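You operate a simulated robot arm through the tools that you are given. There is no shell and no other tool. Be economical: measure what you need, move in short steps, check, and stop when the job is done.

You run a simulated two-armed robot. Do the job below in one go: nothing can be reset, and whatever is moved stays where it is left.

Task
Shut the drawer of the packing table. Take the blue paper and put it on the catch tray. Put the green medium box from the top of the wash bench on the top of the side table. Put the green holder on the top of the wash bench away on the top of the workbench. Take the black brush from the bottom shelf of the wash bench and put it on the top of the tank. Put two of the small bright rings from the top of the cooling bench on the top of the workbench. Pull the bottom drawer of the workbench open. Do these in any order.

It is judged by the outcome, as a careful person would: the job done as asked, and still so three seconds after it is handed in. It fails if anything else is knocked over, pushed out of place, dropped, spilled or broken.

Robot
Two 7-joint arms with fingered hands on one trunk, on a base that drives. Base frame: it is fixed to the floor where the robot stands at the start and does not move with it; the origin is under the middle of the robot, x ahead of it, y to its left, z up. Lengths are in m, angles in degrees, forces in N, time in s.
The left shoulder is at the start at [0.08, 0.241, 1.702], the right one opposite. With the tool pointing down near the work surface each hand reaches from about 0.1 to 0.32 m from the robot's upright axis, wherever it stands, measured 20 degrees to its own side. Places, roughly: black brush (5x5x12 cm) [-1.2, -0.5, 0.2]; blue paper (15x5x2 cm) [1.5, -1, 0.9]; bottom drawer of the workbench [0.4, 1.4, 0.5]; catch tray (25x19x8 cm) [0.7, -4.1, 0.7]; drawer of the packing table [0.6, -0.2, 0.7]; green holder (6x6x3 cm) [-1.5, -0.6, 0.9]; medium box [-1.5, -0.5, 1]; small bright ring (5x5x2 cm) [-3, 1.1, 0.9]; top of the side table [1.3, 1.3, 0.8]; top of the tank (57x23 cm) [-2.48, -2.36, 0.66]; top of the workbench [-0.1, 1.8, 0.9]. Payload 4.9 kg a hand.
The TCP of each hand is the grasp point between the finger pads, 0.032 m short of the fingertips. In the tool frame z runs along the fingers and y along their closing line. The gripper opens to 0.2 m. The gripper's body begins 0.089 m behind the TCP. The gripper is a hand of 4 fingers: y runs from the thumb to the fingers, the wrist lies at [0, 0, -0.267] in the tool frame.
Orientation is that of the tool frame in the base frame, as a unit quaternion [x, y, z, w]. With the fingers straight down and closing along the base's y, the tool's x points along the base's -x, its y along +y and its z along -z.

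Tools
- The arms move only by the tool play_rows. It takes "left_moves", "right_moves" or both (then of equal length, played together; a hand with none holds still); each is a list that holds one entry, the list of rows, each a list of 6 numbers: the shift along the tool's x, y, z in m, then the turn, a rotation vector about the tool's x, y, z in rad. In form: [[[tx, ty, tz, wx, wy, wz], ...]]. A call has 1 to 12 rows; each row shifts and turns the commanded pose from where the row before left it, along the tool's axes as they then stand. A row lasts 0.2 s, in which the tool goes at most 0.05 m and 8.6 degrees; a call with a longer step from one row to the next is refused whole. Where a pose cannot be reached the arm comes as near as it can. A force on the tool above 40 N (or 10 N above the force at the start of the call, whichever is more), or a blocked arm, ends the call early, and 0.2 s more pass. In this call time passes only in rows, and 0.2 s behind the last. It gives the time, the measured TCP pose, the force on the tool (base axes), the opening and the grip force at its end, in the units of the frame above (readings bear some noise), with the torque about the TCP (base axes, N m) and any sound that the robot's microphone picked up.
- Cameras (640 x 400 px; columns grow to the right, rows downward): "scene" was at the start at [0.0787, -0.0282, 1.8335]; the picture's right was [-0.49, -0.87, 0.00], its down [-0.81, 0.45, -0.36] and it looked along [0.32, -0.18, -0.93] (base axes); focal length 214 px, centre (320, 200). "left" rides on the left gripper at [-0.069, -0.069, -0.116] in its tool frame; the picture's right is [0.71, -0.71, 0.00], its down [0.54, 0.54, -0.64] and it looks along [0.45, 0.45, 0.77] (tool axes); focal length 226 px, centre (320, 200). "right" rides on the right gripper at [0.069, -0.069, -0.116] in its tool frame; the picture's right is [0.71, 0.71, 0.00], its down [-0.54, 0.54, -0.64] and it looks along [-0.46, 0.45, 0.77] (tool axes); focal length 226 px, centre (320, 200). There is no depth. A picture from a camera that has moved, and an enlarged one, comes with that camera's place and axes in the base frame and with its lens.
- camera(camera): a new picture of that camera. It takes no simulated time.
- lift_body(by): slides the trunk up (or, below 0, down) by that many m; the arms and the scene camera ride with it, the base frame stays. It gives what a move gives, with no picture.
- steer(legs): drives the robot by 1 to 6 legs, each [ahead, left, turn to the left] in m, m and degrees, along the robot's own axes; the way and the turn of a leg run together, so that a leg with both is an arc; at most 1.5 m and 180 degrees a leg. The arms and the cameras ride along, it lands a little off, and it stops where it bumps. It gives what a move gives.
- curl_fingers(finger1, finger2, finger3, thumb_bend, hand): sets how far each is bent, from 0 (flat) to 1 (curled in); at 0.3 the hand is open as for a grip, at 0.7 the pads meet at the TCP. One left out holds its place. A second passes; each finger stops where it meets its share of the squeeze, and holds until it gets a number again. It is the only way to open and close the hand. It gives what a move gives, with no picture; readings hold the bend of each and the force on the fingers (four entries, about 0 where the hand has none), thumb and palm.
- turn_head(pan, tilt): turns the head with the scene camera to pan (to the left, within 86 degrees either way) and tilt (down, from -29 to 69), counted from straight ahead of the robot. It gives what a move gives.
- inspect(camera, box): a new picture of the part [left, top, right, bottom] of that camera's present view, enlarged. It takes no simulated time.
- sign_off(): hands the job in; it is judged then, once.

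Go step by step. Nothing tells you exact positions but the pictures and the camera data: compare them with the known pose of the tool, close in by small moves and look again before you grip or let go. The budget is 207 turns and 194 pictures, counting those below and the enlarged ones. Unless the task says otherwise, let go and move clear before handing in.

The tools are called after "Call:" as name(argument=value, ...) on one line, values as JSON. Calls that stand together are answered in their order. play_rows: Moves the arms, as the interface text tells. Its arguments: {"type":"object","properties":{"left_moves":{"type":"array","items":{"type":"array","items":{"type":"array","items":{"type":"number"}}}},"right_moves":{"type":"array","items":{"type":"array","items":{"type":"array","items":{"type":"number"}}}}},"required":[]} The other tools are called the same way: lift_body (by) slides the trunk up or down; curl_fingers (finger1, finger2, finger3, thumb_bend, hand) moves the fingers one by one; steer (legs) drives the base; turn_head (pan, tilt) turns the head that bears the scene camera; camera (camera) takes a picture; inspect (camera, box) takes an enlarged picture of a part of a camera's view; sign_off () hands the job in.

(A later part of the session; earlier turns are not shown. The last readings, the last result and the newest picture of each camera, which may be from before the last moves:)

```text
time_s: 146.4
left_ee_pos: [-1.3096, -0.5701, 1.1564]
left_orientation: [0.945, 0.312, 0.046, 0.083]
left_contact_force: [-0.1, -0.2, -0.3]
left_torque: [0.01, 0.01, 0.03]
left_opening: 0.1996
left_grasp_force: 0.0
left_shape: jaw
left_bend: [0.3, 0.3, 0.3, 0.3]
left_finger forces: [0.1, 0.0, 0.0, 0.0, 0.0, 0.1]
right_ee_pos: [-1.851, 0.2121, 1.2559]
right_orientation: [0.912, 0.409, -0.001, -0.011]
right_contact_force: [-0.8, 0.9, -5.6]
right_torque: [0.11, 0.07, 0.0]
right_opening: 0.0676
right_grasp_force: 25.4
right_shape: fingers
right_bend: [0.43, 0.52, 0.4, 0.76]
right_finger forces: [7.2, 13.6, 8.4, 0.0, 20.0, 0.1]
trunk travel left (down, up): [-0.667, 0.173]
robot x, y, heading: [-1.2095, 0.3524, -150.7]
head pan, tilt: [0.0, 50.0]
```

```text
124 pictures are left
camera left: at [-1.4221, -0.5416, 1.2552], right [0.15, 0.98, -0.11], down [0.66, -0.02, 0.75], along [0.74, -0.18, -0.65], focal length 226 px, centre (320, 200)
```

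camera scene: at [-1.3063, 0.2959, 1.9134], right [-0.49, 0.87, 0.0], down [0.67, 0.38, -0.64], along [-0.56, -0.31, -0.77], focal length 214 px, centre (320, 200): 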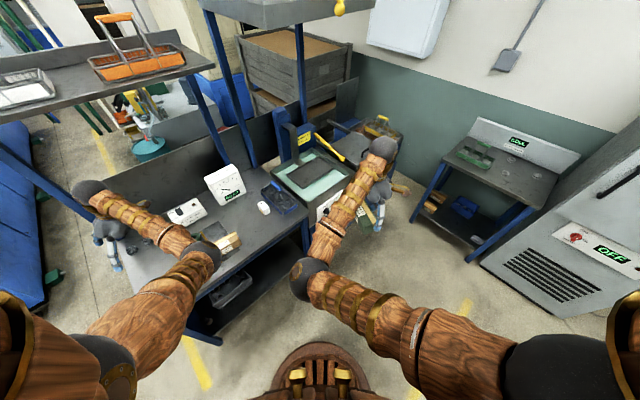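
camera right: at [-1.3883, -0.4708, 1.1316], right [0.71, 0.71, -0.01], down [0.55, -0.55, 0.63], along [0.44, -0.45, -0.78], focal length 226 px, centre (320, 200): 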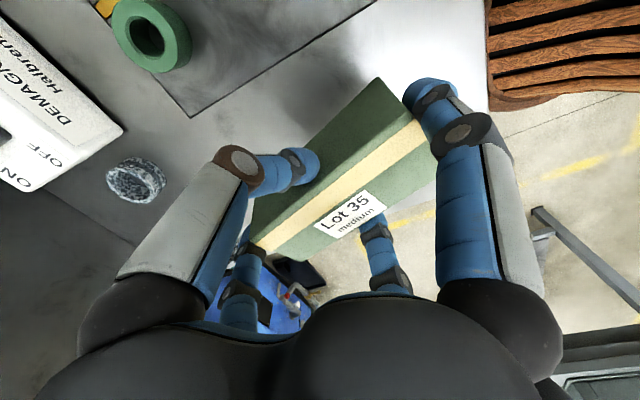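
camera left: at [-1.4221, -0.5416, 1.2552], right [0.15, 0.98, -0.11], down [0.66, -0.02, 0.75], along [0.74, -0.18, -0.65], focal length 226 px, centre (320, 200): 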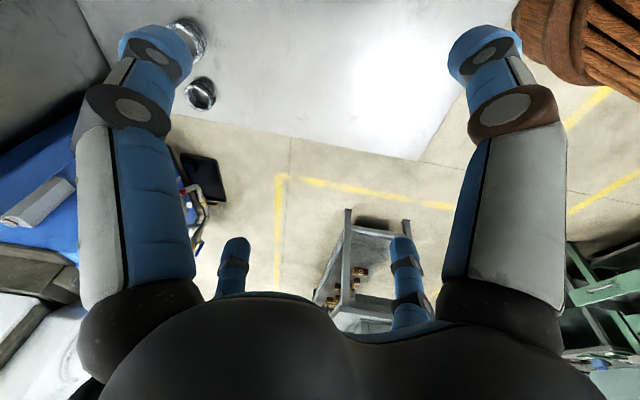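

Holder is ~17 cm to the side of the left hand. I straighten the left tool, drive over, and lower partly.

Call:
play_rows(left_moves=[[[0, 0, 0, 0.09, 0, 0], [0, 0, 0, 0.09, 0, 0]]])

Call:
steer(legs=[[0.145, -0.1, 0]])

Call:
camera(camera="left")

```text
time_s: 147.0
left_ee_pos: [-1.3093, -0.5709, 1.1555]
left_orientation: [0.949, 0.315, 0.018, -0.003]
left_contact_force: [-0.9, 1.0, 0.0]
left_torque: [0.01, -0.01, 0.01]
left_opening: 0.2002
left_grasp_force: 0.1
left_shape: jaw
left_bend: [0.3, 0.3, 0.3, 0.3]
left_finger forces: [0.0, 0.1, 0.1, 0.1, 0.1, 0.1]
right_ee_pos: [-1.8506, 0.2108, 1.2558]
right_orientation: [0.912, 0.41, -0.001, -0.011]
right_contact_force: [0.5, -0.6, -5.5]
right_torque: [0.12, 0.1, 0.01]
right_opening: 0.0679
right_grasp_force: 24.5
right_shape: fingers
right_bend: [0.43, 0.52, 0.4, 0.76]
right_finger forces: [7.2, 13.6, 8.4, 0.1, 19.9, 0.0]
trunk travel left (down, up): [-0.667, 0.173]
robot x, y, heading: [-1.2165, 0.3533, -150.6]
head pan, tilt: [0.0, 50.0]
```

```text
time_s: 148.5
left_ee_pos: [-1.48, -0.5539, 1.1571]
left_orientation: [0.948, 0.318, 0.017, -0.003]
left_contact_force: [0.6, -0.7, -0.3]
left_torque: [-0.01, 0.04, -0.03]
left_opening: 0.2001
left_grasp_force: 0.1
left_shape: jaw
left_bend: [0.3, 0.3, 0.3, 0.3]
left_finger forces: [0.1, 0.0, 0.1, 0.0, 0.0, 0.1]
right_ee_pos: [-2.025, 0.2246, 1.2586]
right_orientation: [0.911, 0.412, -0.002, -0.012]
right_contact_force: [-0.2, 0.1, -5.5]
right_torque: [0.11, 0.09, -0.03]
right_opening: 0.0678
right_grasp_force: 24.9
right_shape: fingers
right_bend: [0.43, 0.52, 0.4, 0.76]
right_finger forces: [7.2, 13.8, 8.3, 0.0, 20.0, 0.1]
trunk travel left (down, up): [-0.667, 0.173]
robot x, y, heading: [-1.3902, 0.3687, -150.7]
head pan, tilt: [0.0, 50.0]
```

```text
123 pictures are left
camera left: at [-1.5812, -0.5415, 1.2698], right [0.14, 0.99, 0.02], down [0.74, -0.12, 0.66], along [0.66, -0.08, -0.75], focal length 226 px, centre (320, 200)
```

left: 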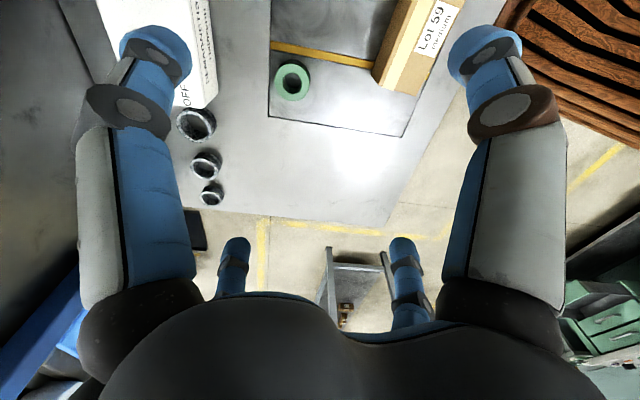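

The holder shows at about (-1.50,-0.585). I preshape the left hand narrower, nudge and lower.

Call:
curl_fingers(hand="left", finger1=0.4, finger2=0.4, finger3=0.4, thumb_bend=0.4)

Call:
play_rows(left_moves=[[[-0.036, 0.011, 0, 0, 0, 0]]])

Call:
lift_body(by=-0.13)

Call:
camera(camera="left")

```text
time_s: 149.5
left_ee_pos: [-1.4835, -0.5539, 1.1556]
left_orientation: [0.948, 0.318, 0.019, -0.001]
left_contact_force: [1.0, 0.8, -0.9]
left_torque: [-0.02, -0.03, -0.04]
left_opening: 0.1056
left_grasp_force: 0.0
left_shape: fingers
left_bend: [0.4, 0.4, 0.4, 0.4]
left_finger forces: [0.0, 0.0, 0.1, 0.0, 0.0, 0.0]
right_ee_pos: [-2.0294, 0.2255, 1.2545]
right_orientation: [0.912, 0.411, -0.001, -0.01]
right_contact_force: [0.2, -0.1, -5.7]
right_torque: [0.12, 0.07, -0.01]
right_opening: 0.0677
right_grasp_force: 24.5
right_shape: fingers
right_bend: [0.43, 0.52, 0.4, 0.76]
right_finger forces: [7.3, 13.8, 8.4, 0.0, 20.1, 0.0]
trunk travel left (down, up): [-0.667, 0.173]
robot x, y, heading: [-1.3929, 0.3666, -150.6]
head pan, tilt: [0.0, 50.0]
```

```text
time_s: 149.9
left_ee_pos: [-1.5055, -0.5856, 1.1537]
left_orientation: [0.948, 0.318, 0.019, -0.003]
left_contact_force: [0.4, -0.4, -0.3]
left_torque: [0.0, -0.03, 0.0]
left_opening: 0.1056
left_grasp_force: 0.2
left_shape: fingers
left_bend: [0.4, 0.4, 0.4, 0.4]
left_finger forces: [0.1, 0.1, 0.0, 0.0, 0.0, 0.0]
right_ee_pos: [-2.0281, 0.2252, 1.2556]
right_orientation: [0.911, 0.412, -0.001, -0.012]
right_contact_force: [-0.1, -0.1, -6.6]
right_torque: [0.12, 0.07, -0.04]
right_opening: 0.0677
right_grasp_force: 24.4
right_shape: fingers
right_bend: [0.43, 0.52, 0.4, 0.76]
right_finger forces: [7.2, 13.8, 8.5, 0.0, 20.0, 0.0]
trunk travel left (down, up): [-0.667, 0.173]
robot x, y, heading: [-1.3935, 0.369, -150.4]
head pan, tilt: [0.0, 50.0]
```

```text
time_s: 151.5
left_ee_pos: [-1.5064, -0.5827, 1.0258]
left_orientation: [0.948, 0.318, 0.018, -0.002]
left_contact_force: [-0.1, -0.3, -0.5]
left_torque: [0.0, 0.01, -0.01]
left_opening: 0.1056
left_grasp_force: 0.0
left_shape: fingers
left_bend: [0.4, 0.4, 0.4, 0.4]
left_finger forces: [0.0, 0.0, 0.0, 0.0, 0.0, 0.1]
right_ee_pos: [-2.0277, 0.2256, 1.1256]
right_orientation: [0.911, 0.411, -0.001, -0.01]
right_contact_force: [0.5, -0.5, -6.2]
right_torque: [0.08, 0.08, -0.02]
right_opening: 0.0678
right_grasp_force: 25.4
right_shape: fingers
right_bend: [0.43, 0.52, 0.4, 0.76]
right_finger forces: [7.2, 13.8, 8.5, 0.0, 20.2, 0.1]
trunk travel left (down, up): [-0.537, 0.303]
robot x, y, heading: [-1.3909, 0.3685, -150.6]
head pan, tilt: [0.0, 50.0]
```

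```text
122 pictures are left
camera left: at [-1.6075, -0.5714, 1.1391], right [0.14, 0.99, 0.02], down [0.74, -0.12, 0.67], along [0.66, -0.08, -0.75], focal length 226 px, centre (320, 200)
```

left: 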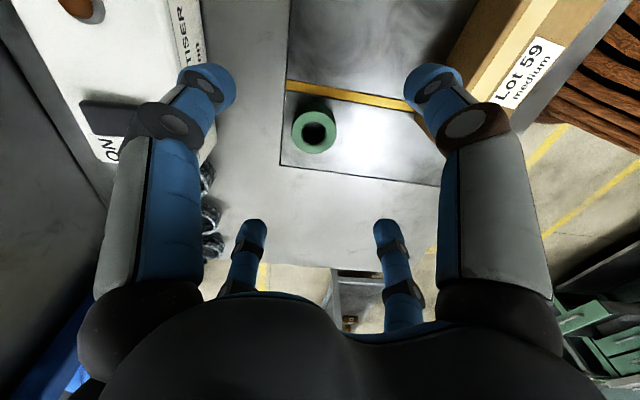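

Well centred, with clearance to both neighbours. I lower to grip height and close.

Call:
lift_body(by=-0.092)

Call:
curl_fingers(hand="left", finger1=0.7, finger2=0.7, finger3=0.7, thumb_bend=0.7)

Call:
lift_body(by=0.08)

Call:
camera(camera="left")

```text
time_s: 152.7
left_ee_pos: [-1.5064, -0.5824, 0.9336]
left_orientation: [0.948, 0.318, 0.019, -0.003]
left_contact_force: [-0.7, 0.3, -0.8]
left_torque: [-0.02, 0.03, 0.02]
left_opening: 0.1058
left_grasp_force: 0.0
left_shape: fingers
left_bend: [0.4, 0.4, 0.4, 0.4]
left_finger forces: [0.0, 0.0, 0.0, 0.0, 0.0, 0.1]
right_ee_pos: [-2.0288, 0.2253, 1.0331]
right_orientation: [0.911, 0.412, -0.001, -0.011]
right_contact_force: [0.2, 0.7, -5.8]
right_torque: [0.1, 0.07, -0.02]
right_opening: 0.0678
right_grasp_force: 24.6
right_shape: fingers
right_bend: [0.43, 0.52, 0.4, 0.76]
right_finger forces: [7.2, 13.8, 8.4, 0.1, 20.1, 0.0]
trunk travel left (down, up): [-0.445, 0.395]
robot x, y, heading: [-1.3849, 0.3648, -150.1]
head pan, tilt: [0.0, 50.0]
```

```text
time_s: 153.7
left_ee_pos: [-1.5056, -0.5838, 0.9321]
left_orientation: [0.948, 0.317, 0.019, -0.002]
left_contact_force: [0.2, 0.0, -0.8]
left_torque: [-0.01, -0.01, 0.04]
left_opening: 0.0023
left_grasp_force: 0.0
left_shape: fingers
left_bend: [0.69, 0.69, 0.69, 0.69]
left_finger forces: [0.0, 0.0, 0.0, 0.1, 0.1, 0.0]
right_ee_pos: [-2.0281, 0.2267, 1.0342]
right_orientation: [0.911, 0.411, -0.001, -0.01]
right_contact_force: [-1.1, 1.3, -6.7]
right_torque: [0.14, 0.09, -0.01]
right_opening: 0.0678
right_grasp_force: 24.4
right_shape: fingers
right_bend: [0.43, 0.52, 0.4, 0.76]
right_finger forces: [7.2, 13.8, 8.5, 0.1, 20.2, 0.1]
trunk travel left (down, up): [-0.445, 0.395]
robot x, y, heading: [-1.3896, 0.3703, -150.3]
head pan, tilt: [0.0, 50.0]
```

```text
time_s: 154.9
left_ee_pos: [-1.5059, -0.5833, 1.0132]
left_orientation: [0.948, 0.318, 0.019, -0.002]
left_contact_force: [0.1, -0.9, -0.4]
left_torque: [0.0, 0.0, -0.01]
left_opening: 0.0021
left_grasp_force: 0.1
left_shape: fingers
left_bend: [0.69, 0.69, 0.69, 0.69]
left_finger forces: [0.0, 0.0, 0.1, 0.0, 0.1, 0.0]
right_ee_pos: [-2.0279, 0.2255, 1.1127]
right_orientation: [0.912, 0.411, -0.001, -0.01]
right_contact_force: [0.1, 0.2, -6.5]
right_torque: [0.11, 0.12, -0.01]
right_opening: 0.068
right_grasp_force: 25.5
right_shape: fingers
right_bend: [0.43, 0.52, 0.4, 0.76]
right_finger forces: [7.2, 13.9, 8.3, 0.0, 20.1, 0.1]
trunk travel left (down, up): [-0.525, 0.315]
robot x, y, heading: [-1.3885, 0.367, -150.3]
head pan, tilt: [0.0, 50.0]
```

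```text
121 pictures are left
camera left: at [-1.6076, -0.5717, 1.1264], right [0.14, 0.99, 0.02], down [0.74, -0.12, 0.67], along [0.66, -0.08, -0.75], focal length 226 px, centre (320, 200)
```

left: 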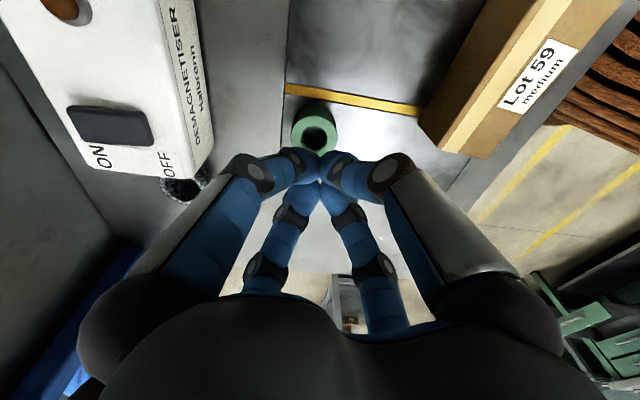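

The fingers closed just above the 3 cm-tall holder. I reopen, nudge toward its measured centre and go about 2 cm lower.

Call:
curl_fingers(hand="left", finger1=0.42, finger2=0.42, finger3=0.42, thumb_bend=0.42)

Call:
camera(camera="left")

```text
time_s: 155.9
left_ee_pos: [-1.506, -0.5823, 1.0137]
left_orientation: [0.948, 0.318, 0.017, -0.003]
left_contact_force: [0.1, -0.2, 0.9]
left_torque: [0.01, -0.01, -0.02]
left_opening: 0.098
left_grasp_force: 0.1
left_shape: fingers
left_bend: [0.42, 0.42, 0.42, 0.42]
left_finger forces: [0.0, 0.0, 0.0, 0.1, 0.1, 0.0]
right_ee_pos: [-2.0288, 0.2269, 1.1137]
right_orientation: [0.911, 0.412, -0.001, -0.01]
right_contact_force: [-0.8, -0.5, -5.8]
right_torque: [0.11, 0.08, -0.02]
right_opening: 0.0677
right_grasp_force: 24.7
right_shape: fingers
right_bend: [0.43, 0.52, 0.4, 0.76]
right_finger forces: [7.2, 13.9, 8.3, 0.0, 20.2, 0.1]
trunk travel left (down, up): [-0.525, 0.315]
robot x, y, heading: [-1.3888, 0.3679, -150.4]
head pan, tilt: [0.0, 50.0]
```

```text
120 pictures are left
camera left: at [-1.6076, -0.5716, 1.1267], right [0.14, 0.99, 0.02], down [0.74, -0.12, 0.67], along [0.66, -0.08, -0.75], focal length 226 px, centre (320, 200)
```

left: 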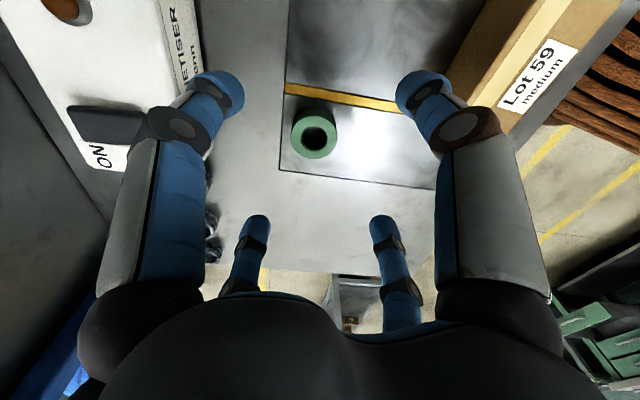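

Call:
lift_body(by=-0.075)

Call:
play_rows(left_moves=[[[-0.006, -0.002, 0, 0, 0, 0], [0, 0, 0.01, 0, 0, 0], [0, 0, 0.01, 0, 0, 0], [0, 0, 0.006, 0, 0, 0]]])

Call:
camera(camera="left")

```text
time_s: 157.0
left_ee_pos: [-1.5061, -0.5845, 0.9388]
left_orientation: [0.948, 0.318, 0.019, -0.003]
left_contact_force: [-0.9, -0.5, 0.3]
left_torque: [0.03, -0.01, 0.01]
left_opening: 0.0979
left_grasp_force: 0.0
left_shape: fingers
left_bend: [0.42, 0.42, 0.42, 0.42]
left_finger forces: [0.1, 0.1, 0.0, 0.1, 0.1, 0.0]
right_ee_pos: [-2.0277, 0.2249, 1.0393]
right_orientation: [0.911, 0.411, -0.001, -0.01]
right_contact_force: [1.2, 0.2, -4.6]
right_torque: [0.08, 0.09, -0.02]
right_opening: 0.0678
right_grasp_force: 24.8
right_shape: fingers
right_bend: [0.43, 0.52, 0.4, 0.76]
right_finger forces: [7.2, 13.9, 8.4, 0.0, 20.3, 0.1]
trunk travel left (down, up): [-0.45, 0.39]
robot x, y, heading: [-1.3901, 0.3696, -150.4]
head pan, tilt: [0.0, 50.0]
```

```text
time_s: 158.0
left_ee_pos: [-1.5106, -0.5852, 0.9118]
left_orientation: [0.948, 0.318, 0.018, -0.002]
left_contact_force: [0.3, 0.5, 0.0]
left_torque: [0.02, 0.01, -0.01]
left_opening: 0.098
left_grasp_force: 0.1
left_shape: fingers
left_bend: [0.42, 0.42, 0.42, 0.42]
left_finger forces: [0.0, 0.1, 0.0, 0.1, 0.0, 0.0]
right_ee_pos: [-2.0278, 0.2261, 1.0386]
right_orientation: [0.911, 0.412, -0.001, -0.011]
right_contact_force: [-0.3, 0.1, -5.2]
right_torque: [0.09, 0.07, -0.01]
right_opening: 0.0678
right_grasp_force: 24.6
right_shape: fingers
right_bend: [0.43, 0.52, 0.4, 0.76]
right_finger forces: [7.2, 13.9, 8.5, 0.0, 20.2, 0.0]
trunk travel left (down, up): [-0.45, 0.39]
robot x, y, heading: [-1.3906, 0.3666, -150.3]
head pan, tilt: [0.0, 50.0]
```

```text
119 pictures are left
camera left: at [-1.6122, -0.5734, 1.0248], right [0.14, 0.99, 0.02], down [0.74, -0.12, 0.67], along [0.66, -0.08, -0.75], focal length 226 px, centre (320, 200)
```

left: 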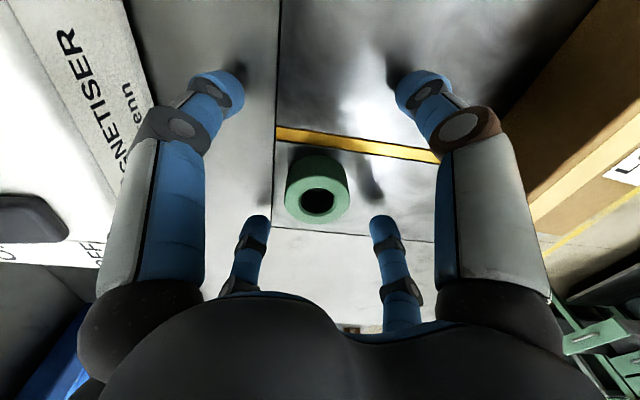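

Tips are still just above the surface and the ring is centred. I go 8 mm lower and close.

Call:
play_rows(left_moves=[[[0, 0, 0.008, 0, 0, 0]]])

Call:
curl_fingers(hand="left", finger1=0.7, finger2=0.7, finger3=0.7, thumb_bend=0.7)

Call:
camera(camera="left")

```text
time_s: 158.4
left_ee_pos: [-1.5107, -0.5867, 0.9037]
left_orientation: [0.948, 0.319, 0.019, -0.003]
left_contact_force: [0.1, 0.8, 0.8]
left_torque: [-0.04, 0.04, -0.02]
left_opening: 0.0979
left_grasp_force: 0.3
left_shape: fingers
left_bend: [0.42, 0.42, 0.42, 0.42]
left_finger forces: [0.9, 0.0, 0.0, 0.0, 0.0, 0.0]
right_ee_pos: [-2.0277, 0.2262, 1.0382]
right_orientation: [0.911, 0.412, -0.001, -0.01]
right_contact_force: [0.1, -0.5, -5.7]
right_torque: [0.09, 0.04, 0.01]
right_opening: 0.0681
right_grasp_force: 24.8
right_shape: fingers
right_bend: [0.43, 0.52, 0.4, 0.76]
right_finger forces: [7.3, 13.9, 8.4, 0.0, 20.2, 0.1]
trunk travel left (down, up): [-0.45, 0.39]
robot x, y, heading: [-1.3907, 0.3698, -150.4]
head pan, tilt: [0.0, 50.0]
```

```text
time_s: 159.4
left_ee_pos: [-1.5106, -0.5863, 0.9039]
left_orientation: [0.948, 0.318, 0.018, -0.001]
left_contact_force: [-1.7, 0.7, 3.8]
left_torque: [-0.04, -0.04, 0.02]
left_opening: 0.0209
left_grasp_force: 18.9
left_shape: fingers
left_bend: [0.65, 0.58, 0.59, 0.66]
left_finger forces: [7.3, 11.1, 10.0, 0.0, 10.1, 0.1]
right_ee_pos: [-2.0274, 0.2271, 1.0391]
right_orientation: [0.911, 0.412, -0.001, -0.01]
right_contact_force: [0.1, -0.4, -6.0]
right_torque: [0.1, 0.05, 0.03]
right_opening: 0.068
right_grasp_force: 24.8
right_shape: fingers
right_bend: [0.43, 0.52, 0.4, 0.76]
right_finger forces: [7.2, 13.9, 8.4, 0.0, 20.2, 0.0]
trunk travel left (down, up): [-0.45, 0.39]
robot x, y, heading: [-1.3906, 0.3674, -150.2]
head pan, tilt: [0.0, 50.0]
```

```text
118 pictures are left
camera left: at [-1.6124, -0.5734, 1.0175], right [0.14, 0.99, 0.02], down [0.74, -0.12, 0.67], along [0.66, -0.08, -0.75], focal length 226 px, centre (320, 200)
```

left: 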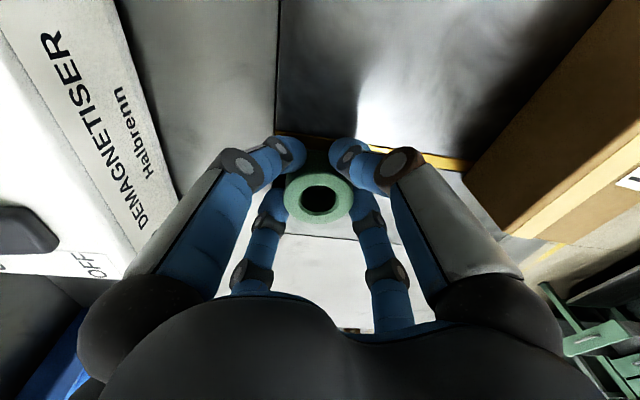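

All four digits hold the ring-shaped holder. I lift and verify.

Call:
lift_body(by=0.15)

Call:
camera(camera="left")

```text
time_s: 161.2
left_ee_pos: [-1.5103, -0.5871, 1.0535]
left_orientation: [0.948, 0.318, 0.019, -0.003]
left_contact_force: [0.3, 0.6, -0.1]
left_torque: [0.01, 0.03, -0.01]
left_opening: 0.0206
left_grasp_force: 18.2
left_shape: fingers
left_bend: [0.65, 0.58, 0.59, 0.66]
left_finger forces: [6.9, 10.5, 9.6, 0.1, 9.3, 0.1]
right_ee_pos: [-2.0289, 0.2254, 1.1884]
right_orientation: [0.911, 0.412, -0.002, -0.01]
right_contact_force: [-0.1, 0.0, -6.1]
right_torque: [0.09, 0.08, -0.01]
right_opening: 0.0677
right_grasp_force: 25.0
right_shape: fingers
right_bend: [0.43, 0.52, 0.4, 0.76]
right_finger forces: [7.3, 13.9, 8.4, 0.1, 20.2, 0.0]
trunk travel left (down, up): [-0.6, 0.24]
robot x, y, heading: [-1.3899, 0.3704, -150.5]
head pan, tilt: [0.0, 50.0]
```

```text
117 pictures are left
camera left: at [-1.6122, -0.5739, 1.1666], right [0.14, 0.99, 0.02], down [0.74, -0.12, 0.67], along [0.66, -0.08, -0.75], focal length 226 px, centre (320, 200)
```

left: 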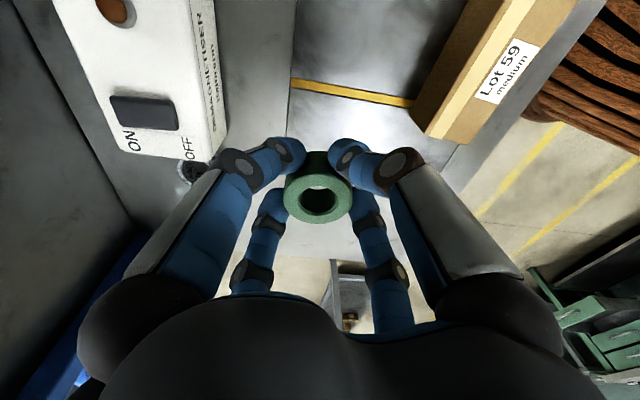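

Both items held. I raise the trunk, back into the aisle and turn round to face the workbench's left part, clear of the open drawer.

Call:
lift_body(by=0.18)

Call:
steer(legs=[[-0.32, -0.08, 0], [0, 0, 178], [0.46, -0.3, 0]])

Call:
turn_head(pan=40, tilt=50)

Call:
camera(camera="scene")

Call:
camera(camera="left")

```text
time_s: 163.2
left_ee_pos: [-1.5097, -0.5865, 1.2343]
left_orientation: [0.948, 0.319, 0.018, -0.002]
left_contact_force: [-0.6, 0.2, -0.9]
left_torque: [0.05, 0.02, -0.01]
left_opening: 0.0203
left_grasp_force: 17.7
left_shape: fingers
left_bend: [0.65, 0.58, 0.59, 0.66]
left_finger forces: [6.9, 10.7, 9.5, 0.1, 9.2, 0.1]
right_ee_pos: [-2.0273, 0.2251, 1.3689]
right_orientation: [0.911, 0.411, 0.0, -0.011]
right_contact_force: [-0.1, -0.1, -5.8]
right_torque: [0.1, 0.06, 0.03]
right_opening: 0.068
right_grasp_force: 24.8
right_shape: fingers
right_bend: [0.43, 0.52, 0.4, 0.76]
right_finger forces: [7.3, 14.0, 8.4, 0.0, 20.3, 0.0]
trunk travel left (down, up): [-0.78, 0.06]
robot x, y, heading: [-1.3895, 0.367, -150.4]
head pan, tilt: [0.0, 50.0]
```

```text
time_s: 175.2
left_ee_pos: [-0.3454, 1.4179, 1.2337]
left_orientation: [-0.248, 0.969, -0.001, -0.018]
left_contact_force: [-1.0, 0.9, -1.1]
left_torque: [-0.01, -0.05, 0.0]
left_opening: 0.0196
left_grasp_force: 16.3
left_shape: fingers
left_bend: [0.65, 0.58, 0.59, 0.66]
left_finger forces: [6.7, 9.9, 8.0, 0.0, 8.2, 0.0]
right_ee_pos: [0.0469, 0.5406, 1.3699]
right_orientation: [-0.343, 0.939, -0.011, 0.001]
right_contact_force: [0.8, 0.2, -6.1]
right_torque: [-0.15, -0.07, -0.02]
right_opening: 0.0671
right_grasp_force: 23.3
right_shape: fingers
right_bend: [0.43, 0.52, 0.4, 0.76]
right_finger forces: [6.8, 12.7, 8.1, 0.0, 19.5, 0.1]
trunk travel left (down, up): [-0.78, 0.06]
robot x, y, heading: [-0.6023, 0.4963, 21.2]
head pan, tilt: [0.0, 50.0]
```

```text
time_s: 176.2
left_ee_pos: [-0.3418, 1.4172, 1.2335]
left_orientation: [-0.248, 0.969, -0.001, -0.019]
left_contact_force: [-0.4, -0.5, 0.6]
left_torque: [0.01, 0.01, 0.0]
left_opening: 0.0199
left_grasp_force: 16.6
left_shape: fingers
left_bend: [0.65, 0.58, 0.59, 0.66]
left_finger forces: [6.7, 10.0, 7.8, 0.0, 8.1, 0.0]
right_ee_pos: [0.0505, 0.5397, 1.3679]
right_orientation: [-0.342, 0.939, -0.01, -0.001]
right_contact_force: [-0.7, 0.7, -5.8]
right_torque: [-0.12, -0.01, 0.0]
right_opening: 0.0668
right_grasp_force: 23.4
right_shape: fingers
right_bend: [0.43, 0.52, 0.4, 0.76]
right_finger forces: [6.8, 12.7, 8.1, 0.1, 19.6, 0.1]
trunk travel left (down, up): [-0.78, 0.06]
robot x, y, heading: [-0.6034, 0.4911, 21.2]
head pan, tilt: [40.0, 50.0]
```

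```text
116 pictures are left
camera scene: at [-0.5356, 0.5703, 2.0264], right [0.88, -0.48, 0.0], down [-0.37, -0.67, -0.64], along [0.31, 0.56, -0.77], focal length 214 px, centre (320, 200)
```

scene: 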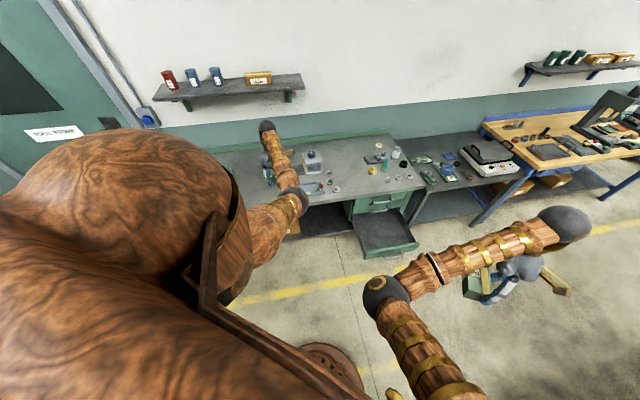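

```text
115 pictures are left
camera left: at [-0.2459, 1.3924, 1.3467], right [-0.28, -0.96, 0.02], down [-0.71, 0.22, 0.67], along [-0.64, 0.17, -0.74], focal length 226 px, centre (320, 200)
```

left: 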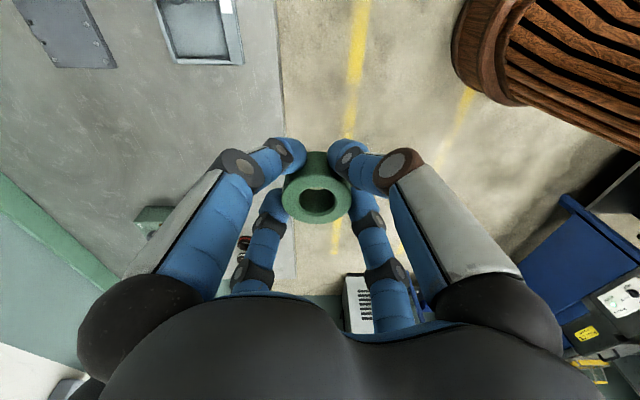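

The workbench has free space near (-0.40,1.68), between the tray and the left-end items. I shift left to bring the holder over it and lower partway.

Call:
steer(legs=[[0.04, 0.267, 0]])

Call:
lift_body(by=-0.24)

Call:
camera(camera="left")

Call:
camera(camera="scene")

```text
time_s: 178.2
left_ee_pos: [-0.3984, 1.6785, 1.2367]
left_orientation: [-0.246, 0.969, 0.001, -0.018]
left_contact_force: [1.3, -0.6, -0.5]
left_torque: [0.05, 0.02, 0.02]
left_opening: 0.0199
left_grasp_force: 16.7
left_shape: fingers
left_bend: [0.65, 0.58, 0.59, 0.66]
left_finger forces: [6.7, 9.9, 7.9, 0.0, 8.2, 0.0]
right_ee_pos: [-0.0082, 0.797, 1.369]
right_orientation: [-0.341, 0.94, -0.008, 0.0]
right_contact_force: [0.5, -0.7, -5.2]
right_torque: [-0.09, -0.05, 0.03]
right_opening: 0.067
right_grasp_force: 23.1
right_shape: fingers
right_bend: [0.43, 0.52, 0.4, 0.76]
right_finger forces: [6.8, 12.7, 8.1, 0.0, 19.7, 0.1]
trunk travel left (down, up): [-0.78, 0.06]
robot x, y, heading: [-0.6635, 0.7611, 20.9]
head pan, tilt: [40.0, 50.0]
```

```text
time_s: 180.7
left_ee_pos: [-0.3989, 1.6819, 0.9941]
left_orientation: [-0.246, 0.969, -0.002, -0.019]
left_contact_force: [0.5, -0.3, -0.4]
left_torque: [-0.05, 0.0, -0.01]
left_opening: 0.0196
left_grasp_force: 16.8
left_shape: fingers
left_bend: [0.65, 0.58, 0.59, 0.66]
left_finger forces: [6.7, 9.9, 7.9, 0.1, 8.2, 0.0]
right_ee_pos: [-0.0085, 0.8022, 1.1295]
right_orientation: [-0.341, 0.94, -0.01, 0.001]
right_contact_force: [-0.5, -0.5, -5.7]
right_torque: [-0.14, -0.05, 0.01]
right_opening: 0.0669
right_grasp_force: 23.2
right_shape: fingers
right_bend: [0.43, 0.52, 0.4, 0.76]
right_finger forces: [6.9, 12.7, 8.1, 0.0, 19.6, 0.0]
trunk travel left (down, up): [-0.54, 0.3]
robot x, y, heading: [-0.6629, 0.7598, 20.6]
head pan, tilt: [40.0, 50.0]
```

```text
114 pictures are left
camera left: at [-0.3031, 1.6567, 1.1071], right [-0.28, -0.96, 0.02], down [-0.71, 0.23, 0.67], along [-0.64, 0.17, -0.75], focal length 226 px, centre (320, 200)
```

left: 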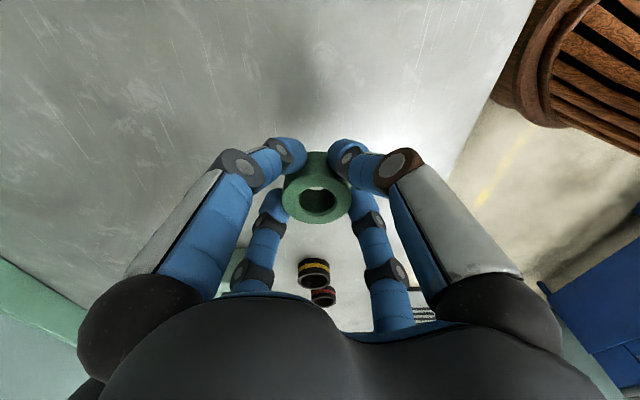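

```text
113 pictures are left
camera scene: at [-0.5962, 0.8356, 1.7865], right [0.87, -0.49, 0.0], down [-0.37, -0.67, -0.64], along [0.31, 0.56, -0.77], focal length 214 px, centre (320, 200)
```

scene: 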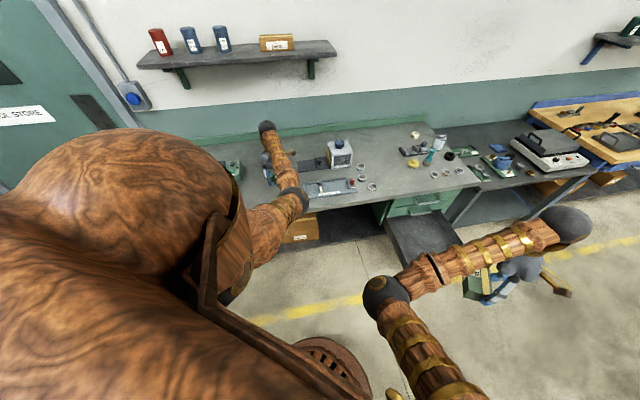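

Clear spot. I lower until the holder touches.

Call:
lift_body(by=-0.075)

Call:
play_rows(left_moves=[[[0, 0, 0.007, 0, 0, 0], [0, 0, 0.006, 0, 0, 0]]])

Call:
camera(camera="left")

```text
time_s: 181.8
left_ee_pos: [-0.398, 1.6821, 0.9225]
left_orientation: [-0.245, 0.969, 0.001, -0.017]
left_contact_force: [0.8, -0.9, 20.7]
left_torque: [0.21, 0.28, -0.04]
left_opening: 0.0193
left_grasp_force: 21.3
left_shape: fingers
left_bend: [0.65, 0.58, 0.59, 0.66]
left_finger forces: [8.5, 13.6, 10.6, 0.1, 10.3, 0.0]
right_ee_pos: [-0.011, 0.7998, 1.0545]
right_orientation: [-0.341, 0.94, -0.01, 0.002]
right_contact_force: [0.6, -0.5, -5.7]
right_torque: [-0.12, -0.06, 0.01]
right_opening: 0.0673
right_grasp_force: 23.6
right_shape: fingers
right_bend: [0.43, 0.52, 0.4, 0.76]
right_finger forces: [6.8, 12.8, 8.0, 0.0, 19.6, 0.0]
trunk travel left (down, up): [-0.465, 0.375]
robot x, y, heading: [-0.6635, 0.7556, 21.2]
head pan, tilt: [40.0, 50.0]
```

```text
time_s: 182.2
left_ee_pos: [-0.3977, 1.6854, 0.9215]
left_orientation: [-0.246, 0.969, 0.006, -0.015]
left_contact_force: [-1.1, -5.7, 28.1]
left_torque: [-0.04, 0.46, 0.03]
left_opening: 0.0186
left_grasp_force: 25.8
left_shape: fingers
left_bend: [0.65, 0.58, 0.59, 0.66]
left_finger forces: [7.3, 18.7, 11.9, 0.1, 12.9, 0.0]
right_ee_pos: [-0.0107, 0.8002, 1.0538]
right_orientation: [-0.341, 0.94, -0.01, 0.0]
right_contact_force: [-0.2, 0.6, -6.0]
right_torque: [-0.14, -0.03, 0.01]
right_opening: 0.0669
right_grasp_force: 24.1
right_shape: fingers
right_bend: [0.43, 0.52, 0.4, 0.76]
right_finger forces: [7.0, 12.9, 8.3, 0.0, 19.6, 0.0]
trunk travel left (down, up): [-0.465, 0.375]
robot x, y, heading: [-0.6604, 0.7593, 20.8]
head pan, tilt: [40.0, 50.0]
stopped in row 2 (left hand): the force on the tool passed its limit at 43 N (the readings are from after the stop); the commanded pose is now the measured one
```

```text
112 pictures are left
camera left: at [-0.302, 1.6569, 1.0349], right [-0.28, -0.96, 0.01], down [-0.71, 0.22, 0.67], along [-0.64, 0.19, -0.75], focal length 226 px, centre (320, 200)
```

left: 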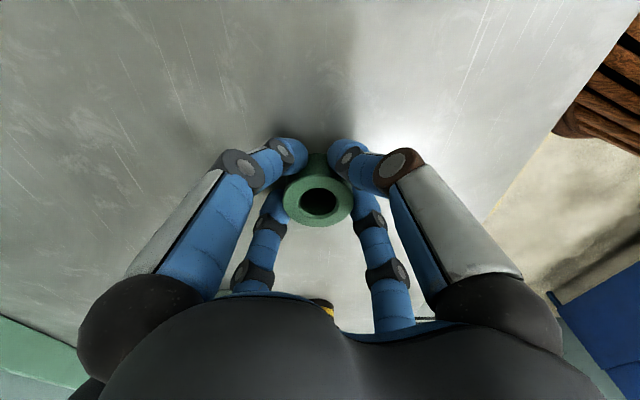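

The holder is on the workbench top. I release and lift away.

Call:
curl_fingers(hand="left", finger1=0.45, finger2=0.45, finger3=0.45, thumb_bend=0.45)

Call:
lift_body(by=0.3)

Call:
camera(camera="left")

```text
time_s: 182.9
left_ee_pos: [-0.399, 1.687, 0.9235]
left_orientation: [-0.248, 0.969, 0.008, -0.014]
left_contact_force: [-4.5, -2.3, 25.2]
left_torque: [0.16, -1.31, -0.11]
left_opening: 0.0808
left_grasp_force: 12.3
left_shape: fingers
left_bend: [0.47, 0.45, 0.45, 0.45]
left_finger forces: [21.1, 0.1, 0.0, 0.1, 4.0, 0.1]
right_ee_pos: [-0.0104, 0.8024, 1.0523]
right_orientation: [-0.343, 0.939, -0.01, 0.0]
right_contact_force: [-0.1, 0.5, -5.6]
right_torque: [-0.16, -0.02, -0.01]
right_opening: 0.0669
right_grasp_force: 24.3
right_shape: fingers
right_bend: [0.43, 0.52, 0.4, 0.76]
right_finger forces: [6.9, 12.9, 8.2, 0.0, 19.8, 0.0]
trunk travel left (down, up): [-0.465, 0.375]
robot x, y, heading: [-0.6653, 0.7581, 21.2]
head pan, tilt: [40.0, 50.0]
stopped (left hand): the force on the tool passed its limit at 42 N (the readings are from after the stop); the commanded pose is now the measured one
```

```text
time_s: 185.9
left_ee_pos: [-0.3985, 1.6869, 1.2181]
left_orientation: [-0.247, 0.969, 0.005, -0.016]
left_contact_force: [-0.4, 0.1, 0.3]
left_torque: [-0.01, 0.01, -0.03]
left_opening: 0.0872
left_grasp_force: 0.1
left_shape: fingers
left_bend: [0.45, 0.45, 0.45, 0.45]
left_finger forces: [0.0, 0.1, 0.0, 0.0, 0.0, 0.1]
right_ee_pos: [-0.0098, 0.8026, 1.3534]
right_orientation: [-0.343, 0.939, -0.01, 0.0]
right_contact_force: [-0.1, 0.8, -6.2]
right_torque: [-0.1, -0.06, -0.01]
right_opening: 0.067
right_grasp_force: 24.3
right_shape: fingers
right_bend: [0.43, 0.52, 0.4, 0.76]
right_finger forces: [6.9, 12.9, 8.1, 0.0, 19.7, 0.0]
trunk travel left (down, up): [-0.765, 0.075]
robot x, y, heading: [-0.6587, 0.759, 21.0]
head pan, tilt: [40.0, 50.0]
```

```text
111 pictures are left
camera left: at [-0.3034, 1.66, 1.3319], right [-0.28, -0.96, 0.01], down [-0.71, 0.22, 0.67], along [-0.64, 0.18, -0.75], focal length 226 px, centre (320, 200)
```

left: 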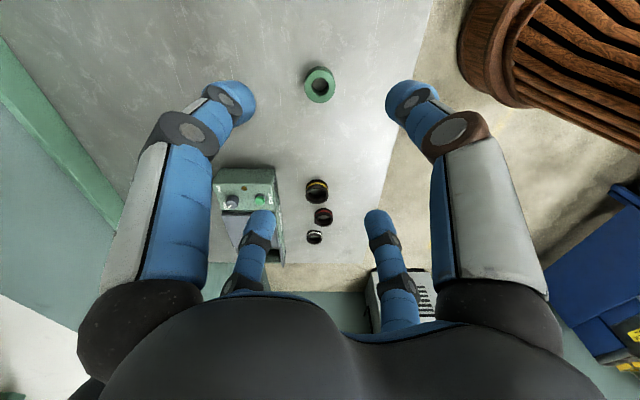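

Holder placed upright. Now the green box to the side table: I drive along the aisle to the side table and look for free space.

Call:
steer(legs=[[0.1, -0.4, 0], [1.16, -0.5, 0], [0, 0, 50]])

Call:
turn_head(pan=0, tilt=50)

Call:
camera(camera="scene")

```text
time_s: 196.7
left_ee_pos: [0.3053, 1.1707, 1.2194]
left_orientation: [-0.637, 0.77, -0.003, -0.016]
left_contact_force: [0.2, 0.1, 0.7]
left_torque: [-0.01, 0.03, 0.01]
left_opening: 0.0872
left_grasp_force: 0.0
left_shape: fingers
left_bend: [0.45, 0.45, 0.45, 0.45]
left_finger forces: [0.0, 0.0, 0.1, 0.1, 0.1, 0.0]
right_ee_pos: [1.2348, 0.9076, 1.3531]
right_orientation: [0.71, -0.704, 0.01, -0.003]
right_contact_force: [-0.1, -1.0, -6.0]
right_torque: [-0.04, -0.1, 0.0]
right_opening: 0.0666
right_grasp_force: 24.0
right_shape: fingers
right_bend: [0.43, 0.52, 0.4, 0.76]
right_finger forces: [6.9, 12.8, 8.0, 0.1, 19.8, 0.0]
trunk travel left (down, up): [-0.765, 0.075]
robot x, y, heading: [0.8545, 0.3808, 71.7]
head pan, tilt: [40.0, 50.0]
```

```text
time_s: 197.8
left_ee_pos: [0.3036, 1.1689, 1.218]
left_orientation: [-0.636, 0.771, -0.002, -0.016]
left_contact_force: [-0.3, 0.1, -0.4]
left_torque: [0.0, -0.01, 0.0]
left_opening: 0.0871
left_grasp_force: 0.2
left_shape: fingers
left_bend: [0.45, 0.45, 0.45, 0.45]
left_finger forces: [0.0, 0.0, 0.1, 0.0, 0.1, 0.0]
right_ee_pos: [1.2337, 0.9089, 1.3532]
right_orientation: [0.71, -0.704, 0.011, -0.004]
right_contact_force: [0.4, 0.0, -5.6]
right_torque: [-0.04, -0.15, 0.01]
right_opening: 0.0667
right_grasp_force: 23.7
right_shape: fingers
right_bend: [0.43, 0.52, 0.4, 0.76]
right_finger forces: [6.9, 13.0, 8.0, 0.1, 19.9, 0.0]
trunk travel left (down, up): [-0.765, 0.075]
robot x, y, heading: [0.8537, 0.3734, 71.5]
head pan, tilt: [0.0, 50.0]
```

```text
110 pictures are left
camera scene: at [0.8867, 0.4786, 2.0114], right [0.95, -0.32, 0.0], down [-0.24, -0.73, -0.64], along [0.2, 0.61, -0.77], focal length 214 px, centre (320, 200)
```

scene: 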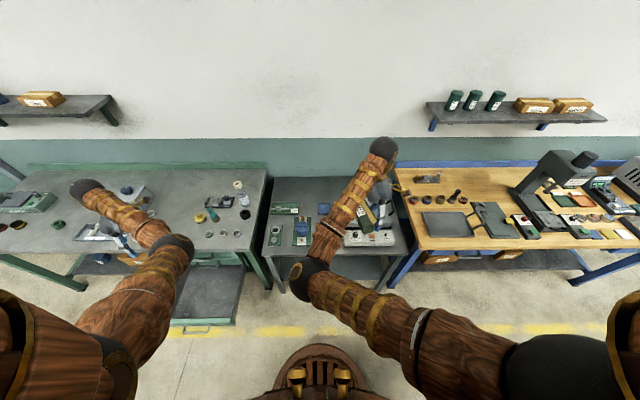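

Call:
inspect(camera="scene", box=[250, 160, 430, 280])

Call:
camera(camera="right")

```text
3.33 times, centred on (340, 220) of scene
camera zoom: at [0.8867, 0.4786, 2.0114], right [0.95, -0.32, 0.0], down [-0.24, -0.73, -0.64], along [0.2, 0.61, -0.77], focal length 715 px, centre (253, 133)
```

zoom: 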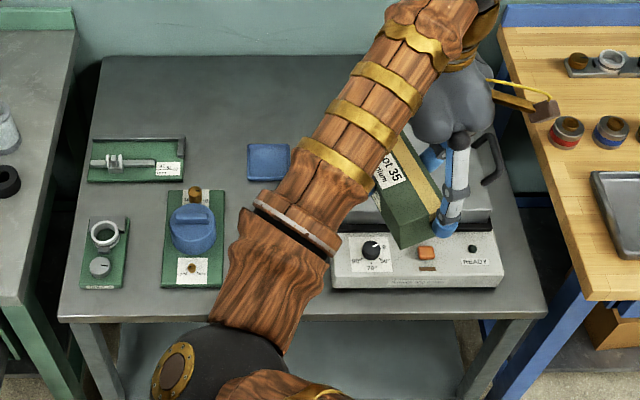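

```text
108 pictures are left
camera right: at [1.301, 0.8409, 1.4716], right [-0.7, -0.71, -0.01], down [-0.56, 0.54, 0.63], along [-0.44, 0.44, -0.78], focal length 226 px, centre (320, 200)
```

right: 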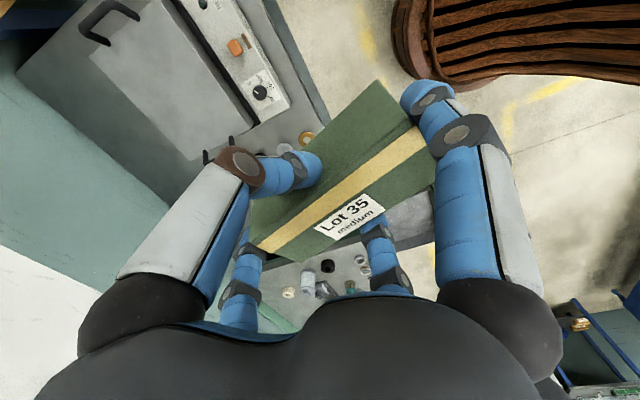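

The free strip is at the back of the side table (between the pads and the wall). I move the right hand out to its own side, align the box, and turn the robot left ~30° so the left hand stays off the workbench.

Call:
play_rows(right_moves=[[[0, -0.0395, 0, 0, 0, 0], [0, -0.0395, 0, 0, 0, 0], [0, -0.0395, 0, 0, 0, 0], [0, -0.0395, 0, 0, 0, 0], [0, -0.0395, 0, 0, 0, 0], [0, -0.0395, 0, 0, 0, 0], [0, 0, 0, 0, 0, 0.142], [0, 0, 0, 0, 0, 0.142], [0, 0, 0, 0, 0, 0.142], [0, 0, 0, 0, 0, 0.142], [0, 0, 0, 0, 0, 0.142], [0, 0, 0, 0, 0, 0.142]]])

Call:
steer(legs=[[0, 0, 29.5]])

Call:
camera(camera="scene")

```text
time_s: 200.4
left_ee_pos: [0.3042, 1.1702, 1.2181]
left_orientation: [-0.637, 0.771, -0.002, -0.017]
left_contact_force: [-0.1, 0.7, 0.2]
left_torque: [0.02, -0.03, 0.0]
left_opening: 0.0874
left_grasp_force: 0.0
left_shape: fingers
left_bend: [0.45, 0.45, 0.45, 0.45]
left_finger forces: [0.0, 0.0, 0.0, 0.1, 0.1, 0.0]
right_ee_pos: [1.4699, 0.9123, 1.3578]
right_orientation: [-0.354, 0.935, -0.008, 0.008]
right_contact_force: [0.0, -0.4, -5.9]
right_torque: [-0.12, -0.06, 0.0]
right_opening: 0.0666
right_grasp_force: 24.9
right_shape: fingers
right_bend: [0.43, 0.52, 0.4, 0.76]
right_finger forces: [7.1, 13.7, 8.0, 0.0, 20.4, 0.0]
trunk travel left (down, up): [-0.765, 0.075]
robot x, y, heading: [0.8553, 0.3782, 71.4]
head pan, tilt: [0.0, 50.0]
```

```text
time_s: 202.2
left_ee_pos: [-0.0137, 0.7968, 1.2199]
left_orientation: [0.812, -0.584, 0.006, 0.016]
left_contact_force: [0.4, -0.3, -0.1]
left_torque: [0.01, 0.0, -0.01]
left_opening: 0.0874
left_grasp_force: 0.1
left_shape: fingers
left_bend: [0.45, 0.45, 0.45, 0.45]
left_finger forces: [0.0, 0.0, 0.0, 0.0, 0.0, 0.0]
right_ee_pos: [1.1295, 1.146, 1.3572]
right_orientation: [-0.581, 0.814, -0.005, 0.008]
right_contact_force: [0.6, 1.1, -6.8]
right_torque: [-0.08, -0.05, -0.02]
right_opening: 0.0662
right_grasp_force: 24.8
right_shape: fingers
right_bend: [0.43, 0.52, 0.4, 0.76]
right_finger forces: [6.7, 13.7, 8.0, 0.0, 20.5, 0.0]
trunk travel left (down, up): [-0.765, 0.075]
robot x, y, heading: [0.8547, 0.3732, 100.9]
head pan, tilt: [0.0, 50.0]
```

```text
107 pictures are left
camera scene: at [0.8355, 0.4834, 2.0114], right [0.98, 0.19, 0.0], down [0.15, -0.75, -0.64], along [-0.12, 0.63, -0.77], focal length 214 px, centre (320, 200)
```

scene: 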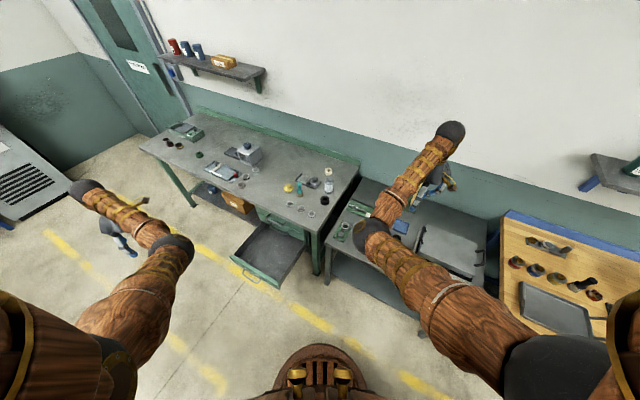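

Good posture. I drive in so that the box hangs over the free back strip, then look through the right camera.

Call:
steer(legs=[[0.27, -0.176, 0]])

Call:
camera(camera="right")

Call:
camera(camera="scene")

```text
time_s: 204.4
left_ee_pos: [0.1079, 1.0907, 1.2199]
left_orientation: [0.813, -0.583, 0.006, 0.015]
left_contact_force: [1.1, 0.1, -0.5]
left_torque: [0.04, -0.01, 0.04]
left_opening: 0.0874
left_grasp_force: 0.1
left_shape: fingers
left_bend: [0.45, 0.45, 0.45, 0.45]
left_finger forces: [0.1, 0.0, 0.1, 0.0, 0.0, 0.0]
right_ee_pos: [1.2515, 1.4399, 1.3593]
right_orientation: [-0.582, 0.813, -0.005, 0.01]
right_contact_force: [-0.2, 0.3, -6.5]
right_torque: [-0.04, -0.09, 0.03]
right_opening: 0.066
right_grasp_force: 24.5
right_shape: fingers
right_bend: [0.43, 0.52, 0.4, 0.76]
right_finger forces: [6.7, 13.8, 8.0, 0.0, 20.4, 0.1]
trunk travel left (down, up): [-0.765, 0.075]
robot x, y, heading: [0.9769, 0.6747, 101.0]
head pan, tilt: [0.0, 50.0]
```

```text
106 pictures are left
camera right: at [1.2924, 1.3525, 1.4763], right [-0.9, -0.44, -0.02], down [-0.35, 0.68, 0.64], along [-0.27, 0.58, -0.77], focal length 226 px, centre (320, 200)
```

right: 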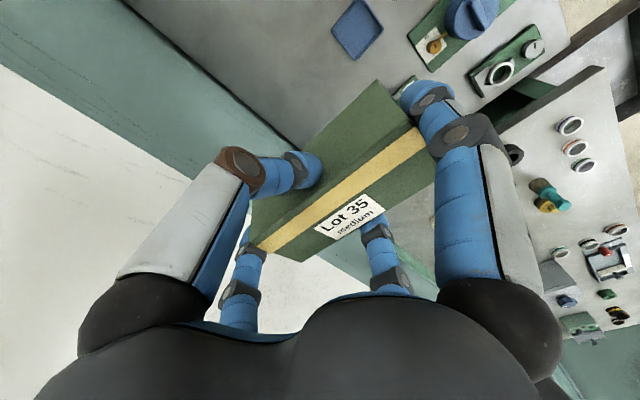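

```text
105 pictures are left
camera scene: at [0.9565, 0.7754, 2.0116], right [0.98, 0.19, 0.0], down [0.15, -0.75, -0.64], along [-0.12, 0.63, -0.77], focal length 214 px, centre (320, 200)
```

scene: 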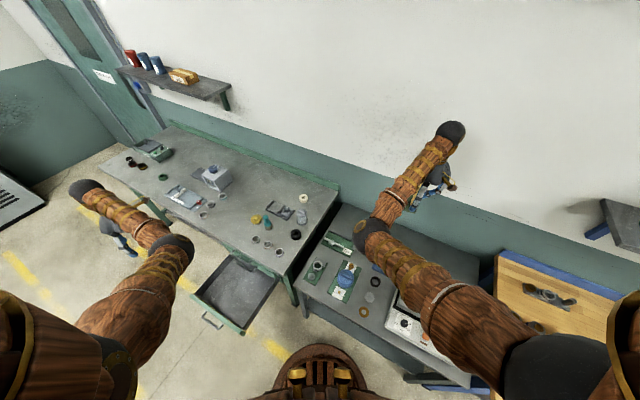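

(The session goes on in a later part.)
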